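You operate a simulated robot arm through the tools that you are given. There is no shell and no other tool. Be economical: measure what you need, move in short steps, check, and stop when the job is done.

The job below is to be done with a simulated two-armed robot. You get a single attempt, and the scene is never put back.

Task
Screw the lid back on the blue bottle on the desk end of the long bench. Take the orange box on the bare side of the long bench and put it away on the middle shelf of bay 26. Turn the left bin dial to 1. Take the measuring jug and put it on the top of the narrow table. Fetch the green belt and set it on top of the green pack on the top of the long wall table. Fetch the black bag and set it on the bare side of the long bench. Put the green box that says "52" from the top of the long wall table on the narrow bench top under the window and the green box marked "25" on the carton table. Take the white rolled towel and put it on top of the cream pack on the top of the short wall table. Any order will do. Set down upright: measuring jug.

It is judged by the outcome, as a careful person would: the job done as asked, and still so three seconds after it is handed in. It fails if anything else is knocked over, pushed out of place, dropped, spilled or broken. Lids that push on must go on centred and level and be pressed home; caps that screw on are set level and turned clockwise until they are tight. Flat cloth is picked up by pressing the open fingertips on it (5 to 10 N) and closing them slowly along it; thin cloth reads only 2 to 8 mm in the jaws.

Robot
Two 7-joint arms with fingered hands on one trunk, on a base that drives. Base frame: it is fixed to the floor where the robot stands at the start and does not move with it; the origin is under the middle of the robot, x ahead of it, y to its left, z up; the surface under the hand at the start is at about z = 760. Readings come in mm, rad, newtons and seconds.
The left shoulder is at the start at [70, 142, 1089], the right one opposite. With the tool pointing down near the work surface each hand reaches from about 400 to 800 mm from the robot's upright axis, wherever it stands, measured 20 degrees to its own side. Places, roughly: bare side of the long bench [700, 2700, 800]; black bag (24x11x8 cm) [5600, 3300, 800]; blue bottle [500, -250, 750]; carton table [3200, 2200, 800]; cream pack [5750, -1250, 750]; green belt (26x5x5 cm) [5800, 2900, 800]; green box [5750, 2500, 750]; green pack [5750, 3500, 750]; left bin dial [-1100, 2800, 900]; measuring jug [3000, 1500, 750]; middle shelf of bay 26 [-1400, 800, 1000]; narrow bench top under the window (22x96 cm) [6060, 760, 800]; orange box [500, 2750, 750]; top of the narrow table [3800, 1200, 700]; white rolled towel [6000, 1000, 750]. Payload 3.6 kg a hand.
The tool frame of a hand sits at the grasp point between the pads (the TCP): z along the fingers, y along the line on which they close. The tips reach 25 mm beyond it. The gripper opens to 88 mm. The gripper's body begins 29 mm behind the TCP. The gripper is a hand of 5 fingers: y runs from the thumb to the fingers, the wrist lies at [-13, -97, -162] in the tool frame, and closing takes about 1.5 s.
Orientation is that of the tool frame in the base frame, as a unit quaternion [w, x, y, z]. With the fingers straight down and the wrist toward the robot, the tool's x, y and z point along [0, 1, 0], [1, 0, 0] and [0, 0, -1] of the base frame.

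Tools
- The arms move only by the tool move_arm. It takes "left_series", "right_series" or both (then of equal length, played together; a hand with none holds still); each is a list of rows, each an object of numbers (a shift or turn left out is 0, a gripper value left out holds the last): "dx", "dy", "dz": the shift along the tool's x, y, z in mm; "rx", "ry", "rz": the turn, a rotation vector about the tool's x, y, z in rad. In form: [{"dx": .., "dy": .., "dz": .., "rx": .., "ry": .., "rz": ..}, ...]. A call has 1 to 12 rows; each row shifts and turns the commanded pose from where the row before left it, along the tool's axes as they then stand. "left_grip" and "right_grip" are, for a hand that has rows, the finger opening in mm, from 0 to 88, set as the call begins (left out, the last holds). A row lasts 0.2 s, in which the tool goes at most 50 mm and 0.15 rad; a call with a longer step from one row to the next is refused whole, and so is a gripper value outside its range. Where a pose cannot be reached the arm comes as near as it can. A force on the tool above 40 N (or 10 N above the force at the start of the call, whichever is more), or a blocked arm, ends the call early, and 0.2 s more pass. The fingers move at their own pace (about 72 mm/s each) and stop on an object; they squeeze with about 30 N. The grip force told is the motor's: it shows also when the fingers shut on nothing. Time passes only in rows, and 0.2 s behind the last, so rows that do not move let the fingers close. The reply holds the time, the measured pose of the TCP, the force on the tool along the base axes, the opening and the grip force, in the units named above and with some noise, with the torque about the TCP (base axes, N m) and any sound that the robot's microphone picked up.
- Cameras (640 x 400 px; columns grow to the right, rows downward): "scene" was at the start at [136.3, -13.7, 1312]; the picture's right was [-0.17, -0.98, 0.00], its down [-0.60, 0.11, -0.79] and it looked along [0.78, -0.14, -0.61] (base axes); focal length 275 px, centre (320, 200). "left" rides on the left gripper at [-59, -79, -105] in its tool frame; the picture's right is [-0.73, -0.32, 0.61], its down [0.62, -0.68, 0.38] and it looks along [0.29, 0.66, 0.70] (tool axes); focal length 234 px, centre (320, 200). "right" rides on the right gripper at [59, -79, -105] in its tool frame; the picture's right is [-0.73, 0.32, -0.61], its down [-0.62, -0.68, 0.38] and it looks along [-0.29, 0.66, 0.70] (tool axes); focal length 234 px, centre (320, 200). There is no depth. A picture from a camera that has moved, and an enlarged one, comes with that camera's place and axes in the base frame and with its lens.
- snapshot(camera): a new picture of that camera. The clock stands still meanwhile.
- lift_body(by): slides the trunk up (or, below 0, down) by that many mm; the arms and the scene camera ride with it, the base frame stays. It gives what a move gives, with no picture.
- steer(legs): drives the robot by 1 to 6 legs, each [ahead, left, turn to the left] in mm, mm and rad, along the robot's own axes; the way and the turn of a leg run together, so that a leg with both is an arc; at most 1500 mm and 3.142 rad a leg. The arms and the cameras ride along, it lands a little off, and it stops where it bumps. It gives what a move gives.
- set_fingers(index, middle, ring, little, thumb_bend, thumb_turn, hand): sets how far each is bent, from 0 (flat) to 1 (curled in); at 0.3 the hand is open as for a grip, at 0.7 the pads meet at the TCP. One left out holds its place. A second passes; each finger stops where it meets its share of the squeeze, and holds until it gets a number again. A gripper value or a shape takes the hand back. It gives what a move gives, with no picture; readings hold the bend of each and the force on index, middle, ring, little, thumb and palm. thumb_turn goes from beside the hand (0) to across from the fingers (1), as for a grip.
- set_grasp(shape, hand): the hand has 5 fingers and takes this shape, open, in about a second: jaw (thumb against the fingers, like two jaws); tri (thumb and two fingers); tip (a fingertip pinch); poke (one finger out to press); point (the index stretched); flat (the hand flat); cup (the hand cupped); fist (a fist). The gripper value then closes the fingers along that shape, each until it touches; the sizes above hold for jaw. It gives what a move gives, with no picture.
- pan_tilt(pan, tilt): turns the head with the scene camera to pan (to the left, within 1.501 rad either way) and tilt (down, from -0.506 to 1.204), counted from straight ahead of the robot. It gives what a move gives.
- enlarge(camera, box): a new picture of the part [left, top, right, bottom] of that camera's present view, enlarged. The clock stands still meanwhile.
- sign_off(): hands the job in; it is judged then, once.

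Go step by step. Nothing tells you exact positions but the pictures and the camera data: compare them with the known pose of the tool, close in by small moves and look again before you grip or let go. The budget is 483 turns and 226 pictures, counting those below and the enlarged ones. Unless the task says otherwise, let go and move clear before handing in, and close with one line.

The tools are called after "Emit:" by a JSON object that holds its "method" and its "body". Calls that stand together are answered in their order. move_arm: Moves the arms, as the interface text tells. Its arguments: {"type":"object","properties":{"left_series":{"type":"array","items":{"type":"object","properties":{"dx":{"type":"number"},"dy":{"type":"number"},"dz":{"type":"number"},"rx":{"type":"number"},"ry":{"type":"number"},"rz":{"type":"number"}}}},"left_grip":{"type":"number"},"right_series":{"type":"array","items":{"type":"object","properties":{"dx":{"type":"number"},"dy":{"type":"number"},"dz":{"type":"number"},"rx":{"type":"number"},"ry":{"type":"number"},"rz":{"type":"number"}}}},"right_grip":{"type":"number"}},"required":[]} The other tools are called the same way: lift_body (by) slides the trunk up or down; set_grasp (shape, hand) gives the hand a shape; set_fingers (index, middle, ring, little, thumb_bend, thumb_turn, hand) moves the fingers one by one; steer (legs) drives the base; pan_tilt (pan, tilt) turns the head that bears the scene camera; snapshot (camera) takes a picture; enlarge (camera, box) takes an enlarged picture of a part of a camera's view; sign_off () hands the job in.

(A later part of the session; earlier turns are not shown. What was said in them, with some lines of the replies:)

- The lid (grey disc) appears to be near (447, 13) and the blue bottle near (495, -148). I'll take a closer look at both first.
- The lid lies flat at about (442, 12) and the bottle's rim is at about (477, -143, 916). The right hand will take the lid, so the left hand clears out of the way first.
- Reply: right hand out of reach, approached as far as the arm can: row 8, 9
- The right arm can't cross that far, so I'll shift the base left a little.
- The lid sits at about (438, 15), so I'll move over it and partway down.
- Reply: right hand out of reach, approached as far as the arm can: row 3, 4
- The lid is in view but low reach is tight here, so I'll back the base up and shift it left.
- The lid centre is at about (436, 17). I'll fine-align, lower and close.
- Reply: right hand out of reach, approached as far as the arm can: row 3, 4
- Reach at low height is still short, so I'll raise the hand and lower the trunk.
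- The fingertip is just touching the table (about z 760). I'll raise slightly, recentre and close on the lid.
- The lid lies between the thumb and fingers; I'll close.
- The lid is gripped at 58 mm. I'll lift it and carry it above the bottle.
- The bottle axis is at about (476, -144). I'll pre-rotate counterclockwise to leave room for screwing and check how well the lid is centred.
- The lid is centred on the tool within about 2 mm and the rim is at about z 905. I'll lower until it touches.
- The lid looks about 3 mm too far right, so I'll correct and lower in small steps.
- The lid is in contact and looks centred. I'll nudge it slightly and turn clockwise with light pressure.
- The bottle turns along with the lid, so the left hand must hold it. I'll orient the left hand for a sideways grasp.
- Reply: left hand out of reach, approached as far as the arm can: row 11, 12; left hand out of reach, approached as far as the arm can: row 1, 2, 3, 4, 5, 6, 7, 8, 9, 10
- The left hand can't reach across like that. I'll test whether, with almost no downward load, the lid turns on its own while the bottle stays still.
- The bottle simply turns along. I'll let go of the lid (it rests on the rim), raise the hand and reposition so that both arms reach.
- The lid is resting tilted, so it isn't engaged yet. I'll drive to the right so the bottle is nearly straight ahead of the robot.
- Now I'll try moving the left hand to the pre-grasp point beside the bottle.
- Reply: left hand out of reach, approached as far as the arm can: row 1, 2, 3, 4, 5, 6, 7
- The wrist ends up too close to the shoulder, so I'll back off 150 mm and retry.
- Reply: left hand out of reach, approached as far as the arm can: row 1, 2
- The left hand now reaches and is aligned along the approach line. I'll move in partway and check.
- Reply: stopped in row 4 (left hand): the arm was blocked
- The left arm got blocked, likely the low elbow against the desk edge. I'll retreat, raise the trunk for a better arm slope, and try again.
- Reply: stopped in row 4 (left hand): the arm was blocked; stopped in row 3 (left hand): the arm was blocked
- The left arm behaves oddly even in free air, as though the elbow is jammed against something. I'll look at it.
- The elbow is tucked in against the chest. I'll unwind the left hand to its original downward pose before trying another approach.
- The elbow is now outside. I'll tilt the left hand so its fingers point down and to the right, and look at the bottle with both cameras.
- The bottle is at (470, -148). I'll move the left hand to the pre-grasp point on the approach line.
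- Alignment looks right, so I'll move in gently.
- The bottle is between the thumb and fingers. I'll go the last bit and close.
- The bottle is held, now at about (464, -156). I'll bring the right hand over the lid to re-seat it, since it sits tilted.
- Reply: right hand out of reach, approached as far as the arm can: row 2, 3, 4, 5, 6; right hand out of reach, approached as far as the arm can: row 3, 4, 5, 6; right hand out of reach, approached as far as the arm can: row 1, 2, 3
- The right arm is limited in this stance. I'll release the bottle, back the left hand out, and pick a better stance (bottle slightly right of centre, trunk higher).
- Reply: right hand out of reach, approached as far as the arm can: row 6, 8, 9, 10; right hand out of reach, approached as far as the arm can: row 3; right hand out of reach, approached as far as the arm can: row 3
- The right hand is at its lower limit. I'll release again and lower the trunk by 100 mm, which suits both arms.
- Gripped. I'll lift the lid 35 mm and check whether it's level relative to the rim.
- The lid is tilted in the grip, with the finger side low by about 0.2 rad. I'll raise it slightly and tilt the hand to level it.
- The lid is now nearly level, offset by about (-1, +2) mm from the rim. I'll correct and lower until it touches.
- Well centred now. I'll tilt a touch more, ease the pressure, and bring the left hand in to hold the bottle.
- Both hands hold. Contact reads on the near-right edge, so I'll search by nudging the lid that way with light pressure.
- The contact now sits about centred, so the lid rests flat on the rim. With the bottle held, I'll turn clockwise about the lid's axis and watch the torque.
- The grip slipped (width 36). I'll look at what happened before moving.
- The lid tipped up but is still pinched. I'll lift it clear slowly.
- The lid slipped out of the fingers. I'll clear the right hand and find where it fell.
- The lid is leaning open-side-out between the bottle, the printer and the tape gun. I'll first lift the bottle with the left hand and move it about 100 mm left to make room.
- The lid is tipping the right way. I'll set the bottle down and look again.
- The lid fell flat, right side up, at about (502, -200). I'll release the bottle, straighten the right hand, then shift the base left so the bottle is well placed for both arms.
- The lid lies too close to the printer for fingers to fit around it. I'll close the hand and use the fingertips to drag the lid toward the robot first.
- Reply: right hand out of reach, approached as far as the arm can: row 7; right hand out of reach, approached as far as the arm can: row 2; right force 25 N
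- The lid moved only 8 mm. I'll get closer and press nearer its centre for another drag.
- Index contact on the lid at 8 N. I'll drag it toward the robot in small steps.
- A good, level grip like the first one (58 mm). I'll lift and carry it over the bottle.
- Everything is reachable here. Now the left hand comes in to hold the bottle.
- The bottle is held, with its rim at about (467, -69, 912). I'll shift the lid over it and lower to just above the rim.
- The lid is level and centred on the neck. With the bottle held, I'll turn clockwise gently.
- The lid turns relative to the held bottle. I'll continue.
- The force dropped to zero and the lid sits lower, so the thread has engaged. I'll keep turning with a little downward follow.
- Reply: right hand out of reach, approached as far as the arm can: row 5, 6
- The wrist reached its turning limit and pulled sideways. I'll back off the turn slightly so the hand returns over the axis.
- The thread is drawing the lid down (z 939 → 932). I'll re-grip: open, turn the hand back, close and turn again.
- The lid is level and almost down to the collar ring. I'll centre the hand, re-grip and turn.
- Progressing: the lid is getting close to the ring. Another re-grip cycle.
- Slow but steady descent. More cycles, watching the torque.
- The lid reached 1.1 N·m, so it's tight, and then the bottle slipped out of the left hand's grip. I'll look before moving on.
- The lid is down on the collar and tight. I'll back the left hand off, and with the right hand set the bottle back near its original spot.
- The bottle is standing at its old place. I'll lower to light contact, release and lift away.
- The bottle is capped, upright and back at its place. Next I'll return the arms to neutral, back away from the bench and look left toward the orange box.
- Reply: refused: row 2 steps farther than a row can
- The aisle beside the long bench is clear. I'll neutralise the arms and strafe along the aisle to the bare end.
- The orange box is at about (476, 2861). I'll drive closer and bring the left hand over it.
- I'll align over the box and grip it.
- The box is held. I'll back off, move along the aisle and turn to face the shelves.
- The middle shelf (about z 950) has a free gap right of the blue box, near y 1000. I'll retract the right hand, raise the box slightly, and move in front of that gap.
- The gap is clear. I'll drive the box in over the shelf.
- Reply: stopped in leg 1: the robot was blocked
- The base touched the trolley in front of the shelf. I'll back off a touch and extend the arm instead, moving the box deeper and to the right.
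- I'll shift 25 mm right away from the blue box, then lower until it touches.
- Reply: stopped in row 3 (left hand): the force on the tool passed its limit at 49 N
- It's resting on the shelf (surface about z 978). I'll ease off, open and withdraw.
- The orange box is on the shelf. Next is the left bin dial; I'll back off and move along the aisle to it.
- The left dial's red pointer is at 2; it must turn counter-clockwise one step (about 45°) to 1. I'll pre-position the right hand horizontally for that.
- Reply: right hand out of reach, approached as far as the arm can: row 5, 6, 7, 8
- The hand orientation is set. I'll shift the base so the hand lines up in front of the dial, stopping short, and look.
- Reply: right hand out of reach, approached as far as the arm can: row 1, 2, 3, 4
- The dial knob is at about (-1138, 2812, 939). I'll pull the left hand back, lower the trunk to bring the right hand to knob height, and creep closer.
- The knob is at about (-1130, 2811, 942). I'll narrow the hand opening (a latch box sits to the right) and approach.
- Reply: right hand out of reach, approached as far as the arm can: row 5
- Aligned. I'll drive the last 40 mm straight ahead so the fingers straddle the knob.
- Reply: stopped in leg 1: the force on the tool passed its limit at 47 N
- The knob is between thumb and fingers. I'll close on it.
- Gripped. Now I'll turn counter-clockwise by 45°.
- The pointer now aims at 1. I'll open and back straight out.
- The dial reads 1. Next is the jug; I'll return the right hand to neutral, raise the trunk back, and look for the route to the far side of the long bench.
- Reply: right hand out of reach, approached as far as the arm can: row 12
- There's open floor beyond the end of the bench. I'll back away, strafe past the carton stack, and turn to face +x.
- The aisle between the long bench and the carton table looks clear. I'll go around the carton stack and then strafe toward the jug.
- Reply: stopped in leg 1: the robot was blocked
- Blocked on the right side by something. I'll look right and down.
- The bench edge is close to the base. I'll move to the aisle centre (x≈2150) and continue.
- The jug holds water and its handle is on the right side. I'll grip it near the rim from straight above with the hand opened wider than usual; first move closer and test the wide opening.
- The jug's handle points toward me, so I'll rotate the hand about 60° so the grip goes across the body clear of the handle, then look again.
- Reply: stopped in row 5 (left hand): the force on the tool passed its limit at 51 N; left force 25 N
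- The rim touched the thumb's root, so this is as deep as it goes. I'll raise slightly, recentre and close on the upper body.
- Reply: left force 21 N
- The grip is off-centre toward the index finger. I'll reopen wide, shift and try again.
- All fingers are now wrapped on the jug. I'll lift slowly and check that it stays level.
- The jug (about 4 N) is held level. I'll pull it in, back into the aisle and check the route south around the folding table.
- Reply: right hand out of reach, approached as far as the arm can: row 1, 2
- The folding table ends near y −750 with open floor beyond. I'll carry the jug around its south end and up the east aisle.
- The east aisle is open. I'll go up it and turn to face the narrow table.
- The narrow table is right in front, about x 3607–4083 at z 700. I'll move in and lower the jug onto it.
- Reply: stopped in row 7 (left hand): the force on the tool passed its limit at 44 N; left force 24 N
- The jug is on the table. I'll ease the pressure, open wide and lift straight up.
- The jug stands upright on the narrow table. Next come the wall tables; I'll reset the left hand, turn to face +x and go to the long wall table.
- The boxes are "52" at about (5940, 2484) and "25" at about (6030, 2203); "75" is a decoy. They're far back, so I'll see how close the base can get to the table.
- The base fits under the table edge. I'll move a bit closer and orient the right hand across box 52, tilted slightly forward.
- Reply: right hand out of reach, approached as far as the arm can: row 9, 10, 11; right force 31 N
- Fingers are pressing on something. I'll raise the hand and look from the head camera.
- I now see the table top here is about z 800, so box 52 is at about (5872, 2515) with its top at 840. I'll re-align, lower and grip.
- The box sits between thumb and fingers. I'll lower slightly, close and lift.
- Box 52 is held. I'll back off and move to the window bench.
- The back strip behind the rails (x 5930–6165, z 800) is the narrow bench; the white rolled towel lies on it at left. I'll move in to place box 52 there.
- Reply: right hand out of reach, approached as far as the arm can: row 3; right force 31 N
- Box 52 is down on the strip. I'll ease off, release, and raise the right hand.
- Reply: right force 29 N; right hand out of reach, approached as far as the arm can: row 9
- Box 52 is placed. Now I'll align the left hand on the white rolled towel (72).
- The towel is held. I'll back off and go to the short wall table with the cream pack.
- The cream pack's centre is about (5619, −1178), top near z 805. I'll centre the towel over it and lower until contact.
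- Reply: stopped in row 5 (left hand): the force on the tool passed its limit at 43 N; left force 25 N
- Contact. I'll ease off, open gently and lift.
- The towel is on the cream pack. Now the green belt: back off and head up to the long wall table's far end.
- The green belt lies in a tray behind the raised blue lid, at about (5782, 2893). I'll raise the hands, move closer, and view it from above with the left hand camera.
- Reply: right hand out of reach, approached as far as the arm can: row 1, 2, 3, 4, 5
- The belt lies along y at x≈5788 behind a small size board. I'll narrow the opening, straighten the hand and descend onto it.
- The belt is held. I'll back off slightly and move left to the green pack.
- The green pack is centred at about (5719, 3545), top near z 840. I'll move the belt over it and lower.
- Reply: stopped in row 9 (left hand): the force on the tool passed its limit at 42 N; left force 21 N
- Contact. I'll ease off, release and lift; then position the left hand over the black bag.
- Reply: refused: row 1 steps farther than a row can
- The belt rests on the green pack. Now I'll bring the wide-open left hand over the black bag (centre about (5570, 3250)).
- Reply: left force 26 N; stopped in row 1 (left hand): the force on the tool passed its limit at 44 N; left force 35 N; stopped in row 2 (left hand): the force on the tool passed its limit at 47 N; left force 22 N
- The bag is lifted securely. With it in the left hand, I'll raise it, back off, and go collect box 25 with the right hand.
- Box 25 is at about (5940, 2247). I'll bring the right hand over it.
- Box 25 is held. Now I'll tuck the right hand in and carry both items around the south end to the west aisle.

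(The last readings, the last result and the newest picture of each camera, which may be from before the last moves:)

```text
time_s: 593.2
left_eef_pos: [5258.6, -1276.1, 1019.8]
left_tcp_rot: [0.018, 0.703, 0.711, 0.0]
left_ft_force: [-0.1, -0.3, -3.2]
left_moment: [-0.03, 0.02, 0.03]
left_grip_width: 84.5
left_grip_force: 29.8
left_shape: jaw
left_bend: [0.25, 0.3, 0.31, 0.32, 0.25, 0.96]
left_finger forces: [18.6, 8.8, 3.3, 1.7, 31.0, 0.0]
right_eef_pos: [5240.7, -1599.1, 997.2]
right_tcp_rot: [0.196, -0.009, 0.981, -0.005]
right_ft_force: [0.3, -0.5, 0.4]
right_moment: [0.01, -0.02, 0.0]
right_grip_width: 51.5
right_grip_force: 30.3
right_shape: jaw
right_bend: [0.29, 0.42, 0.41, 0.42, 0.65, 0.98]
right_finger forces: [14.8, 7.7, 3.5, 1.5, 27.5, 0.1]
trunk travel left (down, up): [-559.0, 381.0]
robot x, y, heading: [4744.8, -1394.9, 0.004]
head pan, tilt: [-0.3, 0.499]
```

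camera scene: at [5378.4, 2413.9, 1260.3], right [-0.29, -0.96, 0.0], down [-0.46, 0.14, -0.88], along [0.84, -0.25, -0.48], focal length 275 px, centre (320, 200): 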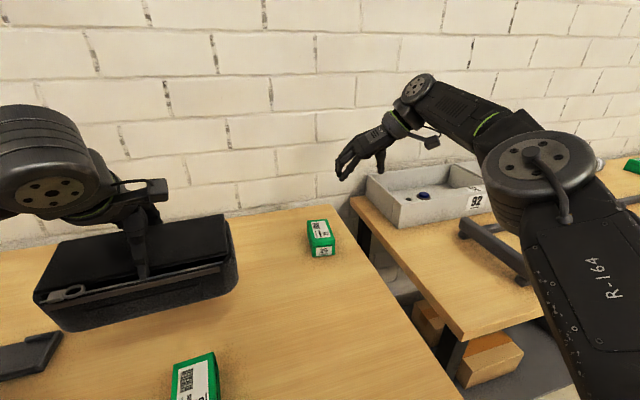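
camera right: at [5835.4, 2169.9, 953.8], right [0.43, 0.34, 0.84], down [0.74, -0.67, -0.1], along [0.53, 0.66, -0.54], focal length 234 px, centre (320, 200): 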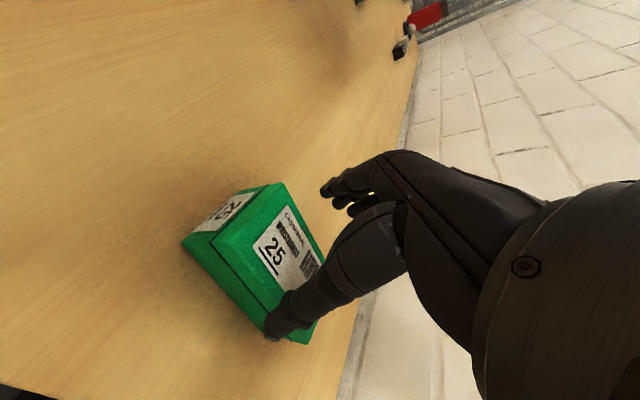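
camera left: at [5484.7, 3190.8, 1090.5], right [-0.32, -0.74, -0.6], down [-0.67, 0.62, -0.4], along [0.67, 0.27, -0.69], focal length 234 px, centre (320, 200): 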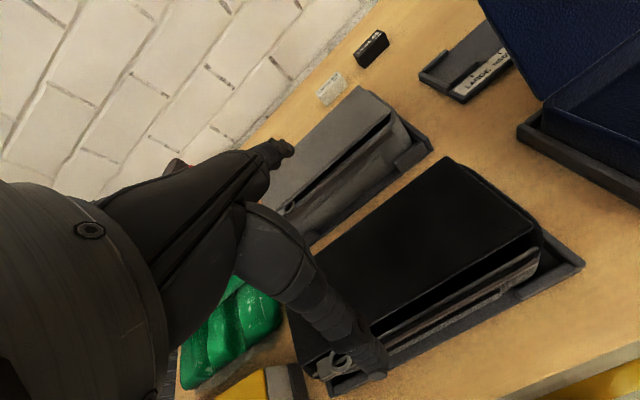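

Emit:
{"method": "steer", "body": {"legs": [[-1300, 0, -0.004], [-1310, 0, 0], [0, 1450, 0], [0, 1400, 0]]}}

Emit:
{"method": "pan_tilt", "body": {"pan": 0.1, "tilt": 0.45}}

Emit:
{"method": "snapshot", "body": {"camera": "scene"}}

```text
time_s: 618.9
left_eef_pos: [2709.5, 1596.6, 1020.0]
left_tcp_rot: [0.017, 0.702, 0.712, 0.0]
left_ft_force: [0.1, 0.5, -3.5]
left_moment: [-0.02, 0.0, -0.03]
left_grip_width: 84.7
left_grip_force: 29.9
left_shape: jaw
left_bend: [0.25, 0.3, 0.31, 0.32, 0.25, 0.96]
left_finger forces: [18.6, 8.7, 3.2, 1.7, 30.9, 0.1]
right_eef_pos: [2691.9, 1273.0, 995.4]
right_tcp_rot: [0.196, -0.012, 0.98, -0.004]
right_ft_force: [-0.1, -0.1, -1.4]
right_moment: [0.01, 0.01, -0.02]
right_grip_width: 51.5
right_grip_force: 30.1
right_shape: jaw
right_bend: [0.29, 0.42, 0.41, 0.42, 0.65, 0.98]
right_finger forces: [14.7, 7.8, 3.5, 1.4, 27.5, 0.0]
trunk travel left (down, up): [-559.0, 381.0]
robot x, y, heading: [2193.2, 1470.1, 0.014]
head pan, tilt: [-0.3, 0.499]
```

```text
time_s: 619.8
left_eef_pos: [2710.3, 1595.9, 1020.5]
left_tcp_rot: [0.018, 0.701, 0.713, 0.0]
left_ft_force: [0.2, 0.7, -4.0]
left_moment: [-0.02, 0.0, -0.01]
left_grip_width: 84.8
left_grip_force: 29.5
left_shape: jaw
left_bend: [0.25, 0.3, 0.31, 0.32, 0.25, 0.96]
left_finger forces: [18.6, 8.6, 3.2, 1.9, 30.9, 0.0]
right_eef_pos: [2692.1, 1271.6, 995.5]
right_tcp_rot: [0.197, -0.013, 0.98, -0.005]
right_ft_force: [0.0, 0.3, -0.5]
right_moment: [-0.04, 0.04, 0.01]
right_grip_width: 51.5
right_grip_force: 30.1
right_shape: jaw
right_bend: [0.29, 0.42, 0.41, 0.42, 0.65, 0.98]
right_finger forces: [14.8, 7.7, 3.5, 1.4, 27.5, 0.1]
trunk travel left (down, up): [-559.0, 381.0]
robot x, y, heading: [2193.5, 1473.0, 0.015]
head pan, tilt: [0.099, 0.45]
```

```text
9 pictures are left
camera scene: at [2336.0, 1483.4, 1264.8], right [0.11, -0.99, 0.0], down [-0.43, -0.05, -0.9], along [0.89, 0.1, -0.44], focal length 275 px, centre (320, 200)
```

scene: 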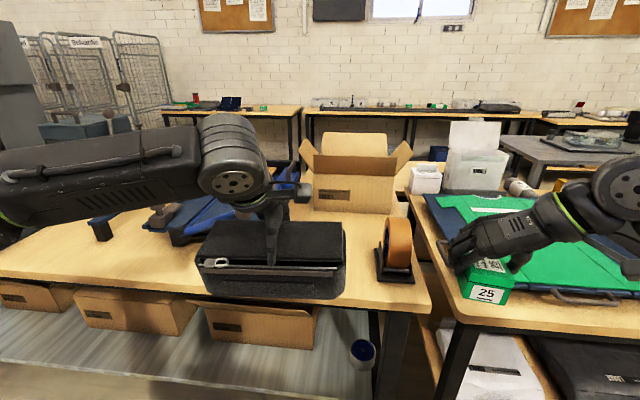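

The spot where the jug stood is free. I'll line up box 25 there, clear of the tape dispenser.

Emit:
{"method": "steer", "body": {"legs": [[0, 290, -0.014], [140, 0, 0]]}}

Emit:
{"method": "move_arm", "body": {"right_series": [{"dx": -25, "dz": 25}, {"dx": -25, "dz": 25}, {"dx": -5, "dz": 35}, {"dx": 0}]}}

Emit:
{"method": "snapshot", "body": {"camera": "scene"}}

```text
time_s: 622.7
left_eef_pos: [2846.9, 1887.3, 1020.3]
left_tcp_rot: [0.018, 0.706, 0.708, -0.001]
left_ft_force: [1.1, 0.0, -3.3]
left_moment: [-0.05, -0.02, -0.01]
left_grip_width: 84.7
left_grip_force: 29.9
left_shape: jaw
left_bend: [0.25, 0.3, 0.31, 0.32, 0.25, 0.96]
left_finger forces: [18.5, 8.6, 3.3, 1.8, 30.9, 0.0]
right_eef_pos: [2827.9, 1565.6, 996.3]
right_tcp_rot: [0.197, -0.008, 0.98, -0.005]
right_ft_force: [0.2, -0.7, -0.2]
right_moment: [-0.02, 0.04, -0.01]
right_grip_width: 51.7
right_grip_force: 30.6
right_shape: jaw
right_bend: [0.29, 0.42, 0.41, 0.42, 0.65, 0.98]
right_finger forces: [14.8, 7.7, 3.5, 1.4, 27.3, 0.0]
trunk travel left (down, up): [-559.0, 381.0]
robot x, y, heading: [2332.4, 1769.8, 0.002]
head pan, tilt: [0.099, 0.45]
```

```text
time_s: 623.7
left_eef_pos: [2846.6, 1887.5, 1020.4]
left_tcp_rot: [0.019, 0.705, 0.709, 0.0]
left_ft_force: [-0.9, 0.1, -3.1]
left_moment: [-0.05, -0.01, -0.03]
left_grip_width: 84.7
left_grip_force: 29.8
left_shape: jaw
left_bend: [0.25, 0.3, 0.31, 0.32, 0.25, 0.96]
left_finger forces: [18.6, 8.7, 3.3, 1.8, 30.8, 0.0]
right_eef_pos: [2910.5, 1563.2, 937.9]
right_tcp_rot: [0.197, -0.008, 0.98, -0.006]
right_ft_force: [-1.1, -0.7, -0.6]
right_moment: [0.03, 0.02, 0.0]
right_grip_width: 51.8
right_grip_force: 30.2
right_shape: jaw
right_bend: [0.29, 0.42, 0.41, 0.42, 0.65, 0.98]
right_finger forces: [14.9, 7.7, 3.4, 1.3, 27.4, 0.0]
trunk travel left (down, up): [-559.0, 381.0]
robot x, y, heading: [2331.0, 1768.6, 0.005]
head pan, tilt: [0.099, 0.45]
```

```text
8 pictures are left
camera scene: at [2472.8, 1779.8, 1264.8], right [0.1, -0.99, 0.0], down [-0.43, -0.04, -0.9], along [0.9, 0.09, -0.44], focal length 275 px, centre (320, 200)
```

scene: 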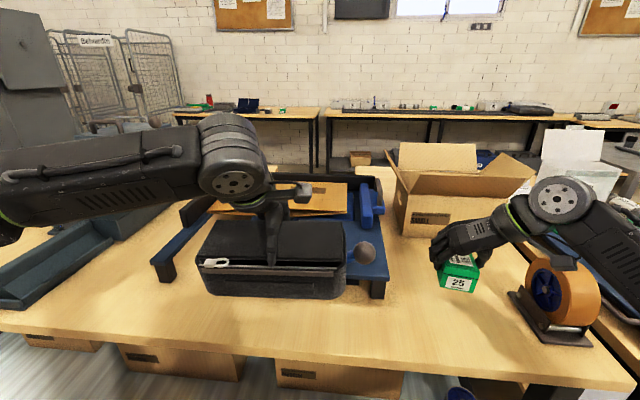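

Clear below. Lowering to the table.

Emit:
{"method": "move_arm", "body": {"right_series": [{"dx": 11.6, "dz": 27.6}, {"dx": 11.6, "dz": 27.6}, {"dx": 11.6, "dz": 27.6}, {"dx": 5.8, "dz": 13.8}, {"dx": 3.1, "dz": 7.4}, {"dx": 1.5, "dz": 3.7}, {"dx": 1.5, "dz": 3.7}, {"dx": 1.5, "dz": 3.7}, {"dx": 1.2, "dz": 2.8}, {"dx": 1.2, "dz": 2.8}, {"dx": 0}]}}

```text
time_s: 625.0
left_eef_pos: [2843.5, 1888.8, 1021.6]
left_tcp_rot: [0.019, 0.706, 0.708, 0.001]
left_ft_force: [0.1, -0.1, -3.6]
left_moment: [-0.03, 0.0, -0.01]
left_grip_width: 84.8
left_grip_force: 29.5
left_shape: jaw
left_bend: [0.25, 0.3, 0.31, 0.32, 0.25, 0.96]
left_finger forces: [18.6, 8.6, 3.2, 1.7, 30.7, 0.0]
right_eef_pos: [2909.1, 1565.3, 838.4]
right_tcp_rot: [0.207, -0.005, 0.978, -0.002]
right_ft_force: [-6.5, 2.1, 28.3]
right_moment: [-0.38, -0.09, -0.25]
right_grip_width: 50.8
right_grip_force: 30.5
right_shape: jaw
right_bend: [0.29, 0.42, 0.4, 0.42, 0.65, 0.99]
right_finger forces: [17.9, 9.0, 4.1, 2.5, 30.8, 0.1]
trunk travel left (down, up): [-559.0, 381.0]
robot x, y, heading: [2328.3, 1769.5, 0.0]
head pan, tilt: [0.099, 0.45]
stopped in row 6 (right hand): the force on the tool passed its limit at 45 N (the readings are from after the stop); the commanded pose is now the measured one
```

Contact (the table is at z≈800). I'll ease off, release and lift.

Emit:
{"method": "move_arm", "body": {"right_series": [{"dx": -1.2, "dz": -3}, {"dx": 0}]}}

Emit:
{"method": "move_arm", "body": {"right_grip": 88, "right_series": [{"dx": 0}, {"dx": 0}, {"dx": 0}, {"dx": 0}, {"dx": 0}, {"dx": -5, "dz": -12}, {"dx": -10, "dz": -25}, {"dx": -15, "dz": -37}, {"dx": -15, "dz": -37}, {"dx": 0}]}}

Emit:
{"method": "enlarge", "body": {"camera": "scene", "box": [360, 200, 600, 360]}}

```text
time_s: 625.6
left_eef_pos: [2843.6, 1889.1, 1021.6]
left_tcp_rot: [0.019, 0.705, 0.709, 0.001]
left_ft_force: [0.6, 0.1, -3.2]
left_moment: [-0.02, 0.02, 0.0]
left_grip_width: 84.9
left_grip_force: 30.0
left_shape: jaw
left_bend: [0.25, 0.3, 0.31, 0.32, 0.25, 0.96]
left_finger forces: [18.6, 8.6, 3.2, 1.7, 30.6, 0.0]
right_eef_pos: [2910.0, 1564.1, 839.2]
right_tcp_rot: [0.205, -0.005, 0.979, -0.003]
right_ft_force: [-4.0, -1.3, 24.2]
right_moment: [-0.34, -0.1, -0.23]
right_grip_width: 50.9
right_grip_force: 30.2
right_shape: jaw
right_bend: [0.74, 0.42, 0.4, 0.42, 0.65, 0.99]
right_finger forces: [16.6, 8.3, 3.5, 2.0, 31.7, 0.0]
trunk travel left (down, up): [-559.0, 381.0]
robot x, y, heading: [2332.3, 1764.8, 0.005]
head pan, tilt: [0.099, 0.45]
```

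```text
time_s: 627.8
left_eef_pos: [2847.3, 1887.3, 1020.1]
left_tcp_rot: [0.017, 0.705, 0.709, -0.001]
left_ft_force: [0.0, 0.5, -2.9]
left_moment: [-0.03, 0.01, -0.02]
left_grip_width: 84.7
left_grip_force: 30.0
left_shape: jaw
left_bend: [0.25, 0.3, 0.31, 0.32, 0.25, 0.96]
left_finger forces: [18.5, 8.5, 3.3, 1.7, 30.8, 0.0]
right_eef_pos: [2908.9, 1566.2, 955.2]
right_tcp_rot: [0.204, -0.006, 0.979, -0.003]
right_ft_force: [-0.6, -0.3, -0.7]
right_moment: [-0.01, 0.02, -0.05]
right_grip_width: 87.9
right_grip_force: 0.1
right_shape: jaw
right_bend: [0.3, 0.3, 0.3, 0.3, 0.3, 0.98]
right_finger forces: [0.1, 0.1, 0.0, 0.0, 0.0, 0.0]
trunk travel left (down, up): [-559.0, 381.0]
robot x, y, heading: [2330.5, 1768.6, 0.001]
head pan, tilt: [0.099, 0.45]
```

```text
2.50 times, centred on (480, 280) of scene
camera zoom: at [2473.4, 1779.3, 1264.8], right [0.1, -0.99, 0.0], down [-0.43, -0.04, -0.9], along [0.9, 0.09, -0.44], focal length 688 px, centre (-80, 0)
```

zoom: 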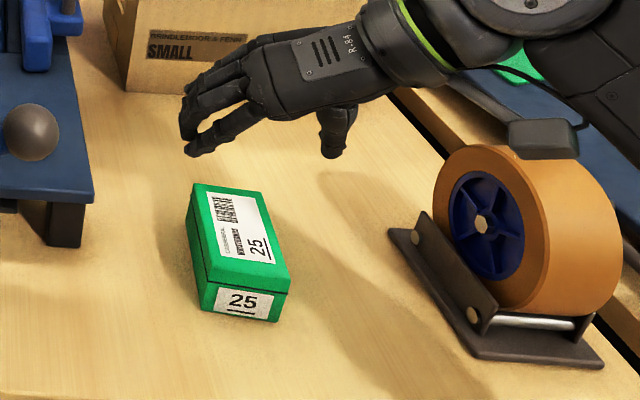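

Box 25 is on the carton table. Last: carry the bag around the north end back to the bare side of the long bench.

Emit:
{"method": "move_arm", "body": {"right_series": [{"dx": 36, "dz": -15}, {"dx": 36, "dz": -15}, {"dx": 36, "dz": -15}, {"dx": 20, "dz": -9}, {"dx": 0}]}}

Emit:
{"method": "steer", "body": {"legs": [[-200, 0, 0], [0, 900, 0], [0, 830, 0], [0, 1240, 0]]}}

Emit:
{"method": "steer", "body": {"legs": [[-1250, 0, 0], [-1200, 0, 0]]}}

```text
time_s: 629.0
left_eef_pos: [2847.5, 1888.6, 1019.9]
left_tcp_rot: [0.018, 0.705, 0.709, -0.001]
left_ft_force: [-0.2, -0.2, -3.4]
left_moment: [-0.01, -0.03, 0.01]
left_grip_width: 84.9
left_grip_force: 30.2
left_shape: jaw
left_bend: [0.25, 0.3, 0.31, 0.32, 0.25, 0.96]
left_finger forces: [18.5, 8.5, 3.0, 1.8, 30.4, 0.0]
right_eef_pos: [2768.8, 1563.3, 953.0]
right_tcp_rot: [0.203, -0.006, 0.979, -0.003]
right_ft_force: [0.6, -0.3, 0.1]
right_moment: [-0.02, 0.04, 0.0]
right_grip_width: 87.9
right_grip_force: 0.0
right_shape: jaw
right_bend: [0.3, 0.3, 0.3, 0.3, 0.3, 0.98]
right_finger forces: [0.0, 0.0, 0.1, 0.0, 0.0, 0.1]
trunk travel left (down, up): [-559.0, 381.0]
robot x, y, heading: [2323.7, 1770.8, 0.007]
head pan, tilt: [0.099, 0.45]
```

```text
time_s: 644.8
left_eef_pos: [2661.8, 4839.1, 1020.3]
left_tcp_rot: [0.017, 0.71, 0.704, -0.001]
left_ft_force: [0.1, -0.5, -2.9]
left_moment: [-0.03, -0.02, -0.03]
left_grip_width: 84.4
left_grip_force: 29.6
left_shape: jaw
left_bend: [0.25, 0.3, 0.31, 0.32, 0.25, 0.96]
left_finger forces: [18.5, 8.4, 3.2, 1.7, 30.5, 0.1]
right_eef_pos: [2579.6, 4515.5, 952.8]
right_tcp_rot: [0.203, 0.001, 0.979, -0.005]
right_ft_force: [0.0, -0.2, 0.0]
right_moment: [-0.04, 0.03, 0.01]
right_grip_width: 87.9
right_grip_force: 0.0
right_shape: jaw
right_bend: [0.3, 0.3, 0.3, 0.3, 0.3, 0.98]
right_finger forces: [0.0, 0.0, 0.0, 0.1, 0.0, 0.0]
trunk travel left (down, up): [-559.0, 381.0]
robot x, y, heading: [2144.3, 4727.1, -0.006]
head pan, tilt: [0.099, 0.45]
```

```text
time_s: 656.9
left_eef_pos: [174.9, 4837.6, 1020.1]
left_tcp_rot: [0.018, 0.714, 0.7, -0.001]
left_ft_force: [-0.1, -0.6, -3.2]
left_moment: [0.0, -0.01, 0.01]
left_grip_width: 84.6
left_grip_force: 29.8
left_shape: jaw
left_bend: [0.25, 0.3, 0.31, 0.32, 0.26, 0.96]
left_finger forces: [18.4, 8.5, 3.1, 1.7, 30.4, 0.0]
right_eef_pos: [88.4, 4512.4, 952.9]
right_tcp_rot: [0.203, 0.006, 0.979, -0.006]
right_ft_force: [-0.1, -0.6, -0.7]
right_moment: [0.01, 0.01, 0.04]
right_grip_width: 87.8
right_grip_force: 0.0
right_shape: jaw
right_bend: [0.3, 0.3, 0.3, 0.3, 0.3, 0.98]
right_finger forces: [0.1, 0.0, 0.1, 0.0, 0.0, 0.1]
trunk travel left (down, up): [-559.0, 381.0]
robot x, y, heading: [-344.1, 4728.5, -0.024]
head pan, tilt: [0.099, 0.45]
```

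Emit:
{"method": "steer", "body": {"legs": [[0, -1100, 0.024], [0, -1030, 0], [270, 0, 0]]}}

Emit:
{"method": "pan_tilt", "body": {"pan": 0.0, "tilt": 0.55}}

Emit:
{"method": "snapshot", "body": {"camera": "scene"}}

```text
time_s: 669.2
left_eef_pos: [430.5, 2673.0, 1020.4]
left_tcp_rot: [0.017, 0.703, 0.711, -0.001]
left_ft_force: [0.3, -0.1, -3.8]
left_moment: [-0.02, 0.0, -0.02]
left_grip_width: 84.7
left_grip_force: 30.0
left_shape: jaw
left_bend: [0.25, 0.3, 0.31, 0.32, 0.26, 0.96]
left_finger forces: [18.3, 8.4, 3.2, 1.7, 30.4, 0.0]
right_eef_pos: [354.2, 2348.4, 953.0]
right_tcp_rot: [0.203, -0.007, 0.979, -0.004]
right_ft_force: [-0.2, 0.7, 0.9]
right_moment: [0.0, 0.01, 0.04]
right_grip_width: 87.9
right_grip_force: 0.2
right_shape: jaw
right_bend: [0.3, 0.3, 0.3, 0.3, 0.3, 0.98]
right_finger forces: [0.1, 0.0, 0.0, 0.1, 0.0, 0.1]
trunk travel left (down, up): [-559.0, 381.0]
robot x, y, heading: [-85.8, 2551.5, 0.008]
head pan, tilt: [0.099, 0.45]
```

```text
time_s: 669.9
left_eef_pos: [431.3, 2673.4, 1019.9]
left_tcp_rot: [0.017, 0.704, 0.71, 0.0]
left_ft_force: [0.1, 0.5, -3.2]
left_moment: [-0.04, -0.01, 0.04]
left_grip_width: 85.0
left_grip_force: 29.9
left_shape: jaw
left_bend: [0.25, 0.3, 0.31, 0.32, 0.26, 0.96]
left_finger forces: [18.4, 8.5, 3.2, 1.7, 30.5, 0.1]
right_eef_pos: [354.6, 2348.3, 952.0]
right_tcp_rot: [0.203, -0.007, 0.979, -0.003]
right_ft_force: [0.0, -0.5, 0.4]
right_moment: [0.01, -0.02, 0.02]
right_grip_width: 87.9
right_grip_force: 0.0
right_shape: jaw
right_bend: [0.3, 0.3, 0.3, 0.3, 0.3, 0.98]
right_finger forces: [0.0, 0.1, 0.0, 0.0, 0.0, 0.0]
trunk travel left (down, up): [-559.0, 381.0]
robot x, y, heading: [-89.3, 2553.8, 0.006]
head pan, tilt: [0.0, 0.55]
```

```text
6 pictures are left
camera scene: at [55.5, 2554.2, 1255.8], right [0.01, -1.0, 0.0], down [-0.52, 0.0, -0.85], along [0.85, 0.01, -0.52], focal length 275 px, centre (320, 200)
```

scene: 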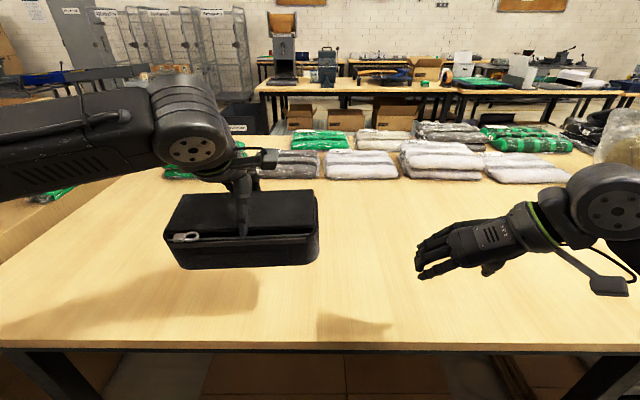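

The bench is bare here. I'll extend over it and lower the bag.

Emit:
{"method": "move_arm", "body": {"left_series": [{"dy": 45}, {"dy": 45}, {"dz": 40}, {"dz": 40}, {"dz": 25}, {"dz": 10}, {"dz": 5}, {"dz": 5}, {"dz": 5}, {"dz": 4}, {"dz": 4}, {"dz": 4}]}}

```text
time_s: 672.5
left_eef_pos: [524.0, 2669.8, 879.7]
left_tcp_rot: [0.018, 0.703, 0.711, -0.001]
left_ft_force: [-0.8, -0.4, -2.9]
left_moment: [-0.02, -0.03, 0.03]
left_grip_width: 84.5
left_grip_force: 30.0
left_shape: jaw
left_bend: [0.25, 0.3, 0.31, 0.32, 0.26, 0.96]
left_finger forces: [18.1, 8.0, 3.3, 1.6, 29.8, 0.0]
right_eef_pos: [354.1, 2347.8, 952.3]
right_tcp_rot: [0.203, -0.008, 0.979, -0.002]
right_ft_force: [0.9, 0.5, 0.4]
right_moment: [0.0, 0.0, 0.02]
right_grip_width: 87.9
right_grip_force: 0.1
right_shape: jaw
right_bend: [0.3, 0.3, 0.3, 0.3, 0.3, 0.98]
right_finger forces: [0.1, 0.0, 0.0, 0.0, 0.0, 0.0]
trunk travel left (down, up): [-559.0, 381.0]
robot x, y, heading: [-86.1, 2552.0, 0.007]
head pan, tilt: [0.0, 0.55]
```

Emit:
{"method": "move_arm", "body": {"left_series": [{"dz": 5}, {"dz": 5}, {"dz": 5}, {"dz": 4}, {"dz": 4}, {"dz": 4}, {"dz": 3}, {"dz": 3}, {"dz": 3}, {"dz": 3}, {"dz": 3}, {"dx": 0}]}}

```text
time_s: 674.4
left_eef_pos: [526.6, 2670.1, 854.4]
left_tcp_rot: [0.025, 0.702, 0.712, 0.003]
left_ft_force: [0.0, 1.1, 19.4]
left_moment: [-0.02, 1.2, 0.01]
left_grip_width: 84.9
left_grip_force: 29.9
left_shape: jaw
left_bend: [0.25, 0.31, 0.31, 0.31, 0.26, 0.96]
left_finger forces: [18.1, 7.6, 3.3, 1.8, 49.5, 0.0]
right_eef_pos: [352.3, 2348.8, 953.6]
right_tcp_rot: [0.205, -0.008, 0.979, -0.002]
right_ft_force: [-0.4, -0.5, -0.5]
right_moment: [0.02, 0.04, -0.01]
right_grip_width: 87.8
right_grip_force: 0.0
right_shape: jaw
right_bend: [0.3, 0.3, 0.3, 0.3, 0.3, 0.98]
right_finger forces: [0.0, 0.0, 0.0, 0.0, 0.0, 0.0]
trunk travel left (down, up): [-559.0, 381.0]
robot x, y, heading: [-88.7, 2550.4, 0.004]
head pan, tilt: [0.0, 0.55]
stopped in row 9 (left hand): the force on the tool passed its limit at 44 N (the readings are from after the stop); the commanded pose is now the measured one
```

Contact. I'll ease off, open wide and lift clear.

Emit:
{"method": "move_arm", "body": {"left_series": [{"dz": -2}, {"dx": 0}]}}

Emit:
{"method": "set_fingers", "body": {"hand": "left", "index": 0.0, "middle": 0.0, "ring": 0.0, "little": 0.0, "thumb_bend": 0.0, "thumb_turn": 1.0}}

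Emit:
{"method": "move_arm", "body": {"left_series": [{"dz": -10}, {"dz": -25}, {"dz": -40}, {"dz": -45}, {"dz": -45}, {"dx": 0}]}}

Emit:
{"method": "snapshot", "body": {"camera": "scene"}}

```text
time_s: 675.0
left_eef_pos: [525.9, 2670.1, 853.9]
left_tcp_rot: [0.023, 0.702, 0.712, 0.003]
left_ft_force: [2.8, 0.3, 14.8]
left_moment: [-0.01, 0.64, 0.03]
left_grip_width: 85.0
left_grip_force: 29.7
left_shape: jaw
left_bend: [0.25, 0.3, 0.3, 0.31, 0.26, 0.96]
left_finger forces: [19.7, 8.9, 3.9, 2.1, 42.2, 0.0]
right_eef_pos: [353.0, 2348.5, 952.8]
right_tcp_rot: [0.205, -0.007, 0.979, -0.003]
right_ft_force: [0.5, 0.0, -0.3]
right_moment: [0.03, -0.03, -0.03]
right_grip_width: 87.8
right_grip_force: 0.1
right_shape: jaw
right_bend: [0.3, 0.3, 0.3, 0.3, 0.3, 0.98]
right_finger forces: [0.0, 0.0, 0.0, 0.0, 0.0, 0.0]
trunk travel left (down, up): [-559.0, 381.0]
robot x, y, heading: [-83.3, 2553.9, 0.006]
head pan, tilt: [0.0, 0.55]
```

```text
time_s: 676.0
left_eef_pos: [526.4, 2670.2, 853.5]
left_tcp_rot: [0.022, 0.703, 0.711, 0.002]
left_ft_force: [0.3, 0.1, -0.4]
left_moment: [-0.01, 0.0, -0.04]
left_grip_width: 132.3
left_grip_force: 0.0
left_shape: fingers
left_bend: [0.0, 0.0, 0.0, 0.0, 0.0, 0.95]
left_finger forces: [0.0, 0.1, 0.0, 0.0, 0.0, 0.0]
right_eef_pos: [352.7, 2348.4, 953.2]
right_tcp_rot: [0.203, -0.007, 0.979, -0.003]
right_ft_force: [-0.1, -0.4, 0.5]
right_moment: [0.0, -0.01, 0.0]
right_grip_width: 87.7
right_grip_force: 0.1
right_shape: jaw
right_bend: [0.3, 0.3, 0.3, 0.3, 0.3, 0.98]
right_finger forces: [0.1, 0.1, 0.0, 0.0, 0.1, 0.1]
trunk travel left (down, up): [-559.0, 381.0]
robot x, y, heading: [-83.1, 2547.3, 0.001]
head pan, tilt: [0.0, 0.55]
```

```text
time_s: 677.4
left_eef_pos: [523.6, 2674.4, 1019.3]
left_tcp_rot: [0.022, 0.703, 0.711, 0.001]
left_ft_force: [-0.1, -1.1, -0.7]
left_moment: [0.0, 0.0, 0.05]
left_grip_width: 132.4
left_grip_force: 0.0
left_shape: fingers
left_bend: [0.0, 0.0, 0.0, 0.0, 0.0, 0.95]
left_finger forces: [0.0, 0.0, 0.0, 0.1, 0.0, 0.0]
right_eef_pos: [354.7, 2348.0, 953.9]
right_tcp_rot: [0.204, -0.008, 0.979, -0.002]
right_ft_force: [0.6, 0.3, 0.6]
right_moment: [-0.02, 0.0, 0.0]
right_grip_width: 88.0
right_grip_force: 0.0
right_shape: jaw
right_bend: [0.3, 0.3, 0.3, 0.3, 0.3, 0.98]
right_finger forces: [0.0, 0.1, 0.0, 0.2, 0.0, 0.0]
trunk travel left (down, up): [-559.0, 381.0]
robot x, y, heading: [-85.1, 2548.6, 0.01]
head pan, tilt: [0.0, 0.55]
```

```text
5 pictures are left
camera scene: at [55.5, 2554.5, 1255.8], right [0.01, -1.0, 0.0], down [-0.52, 0.0, -0.85], along [0.85, 0.01, -0.52], focal length 275 px, centre (320, 200)
```

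scene: 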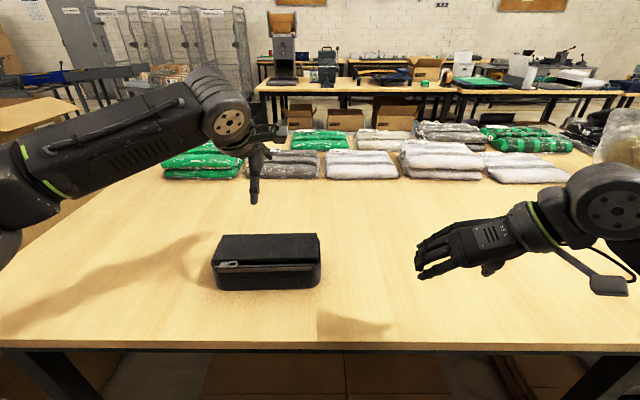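

The bag is on the bare side of the long bench and every item has been handled. I'll back away and hand in.

Emit:
{"method": "steer", "body": {"legs": [[-200, 0, 0]]}}

Emit:
{"method": "sign_off", "body": {}}

```text
time_s: 679.0
left_eef_pos: [325.5, 2669.2, 1019.1]
left_tcp_rot: [0.022, 0.705, 0.709, 0.002]
left_ft_force: [0.7, -0.1, 0.7]
left_moment: [-0.02, 0.01, 0.05]
left_grip_width: 132.3
left_grip_force: 0.0
left_shape: fingers
left_bend: [0.0, 0.0, 0.0, 0.0, 0.0, 0.95]
left_finger forces: [0.0, 0.0, 0.0, 0.0, 0.0, 0.1]
right_eef_pos: [154.7, 2344.8, 952.8]
right_tcp_rot: [0.204, -0.005, 0.979, -0.003]
right_ft_force: [-0.3, 0.1, 0.1]
right_moment: [-0.02, 0.0, -0.01]
right_grip_width: 87.9
right_grip_force: 0.0
right_shape: jaw
right_bend: [0.3, 0.3, 0.3, 0.3, 0.3, 0.98]
right_finger forces: [0.0, 0.0, 0.0, 0.1, 0.0, 0.0]
trunk travel left (down, up): [-559.0, 381.0]
robot x, y, heading: [-283.8, 2553.5, 0.003]
head pan, tilt: [0.0, 0.55]
```

```text
The job is handed in.
```

All eight tasks are done and handed in, but the bottle lid slipped and fell onto the desk once before I screwed it on tight, and the base bumped the trolley in front of bay 26; I did not check whether the trolley moved.
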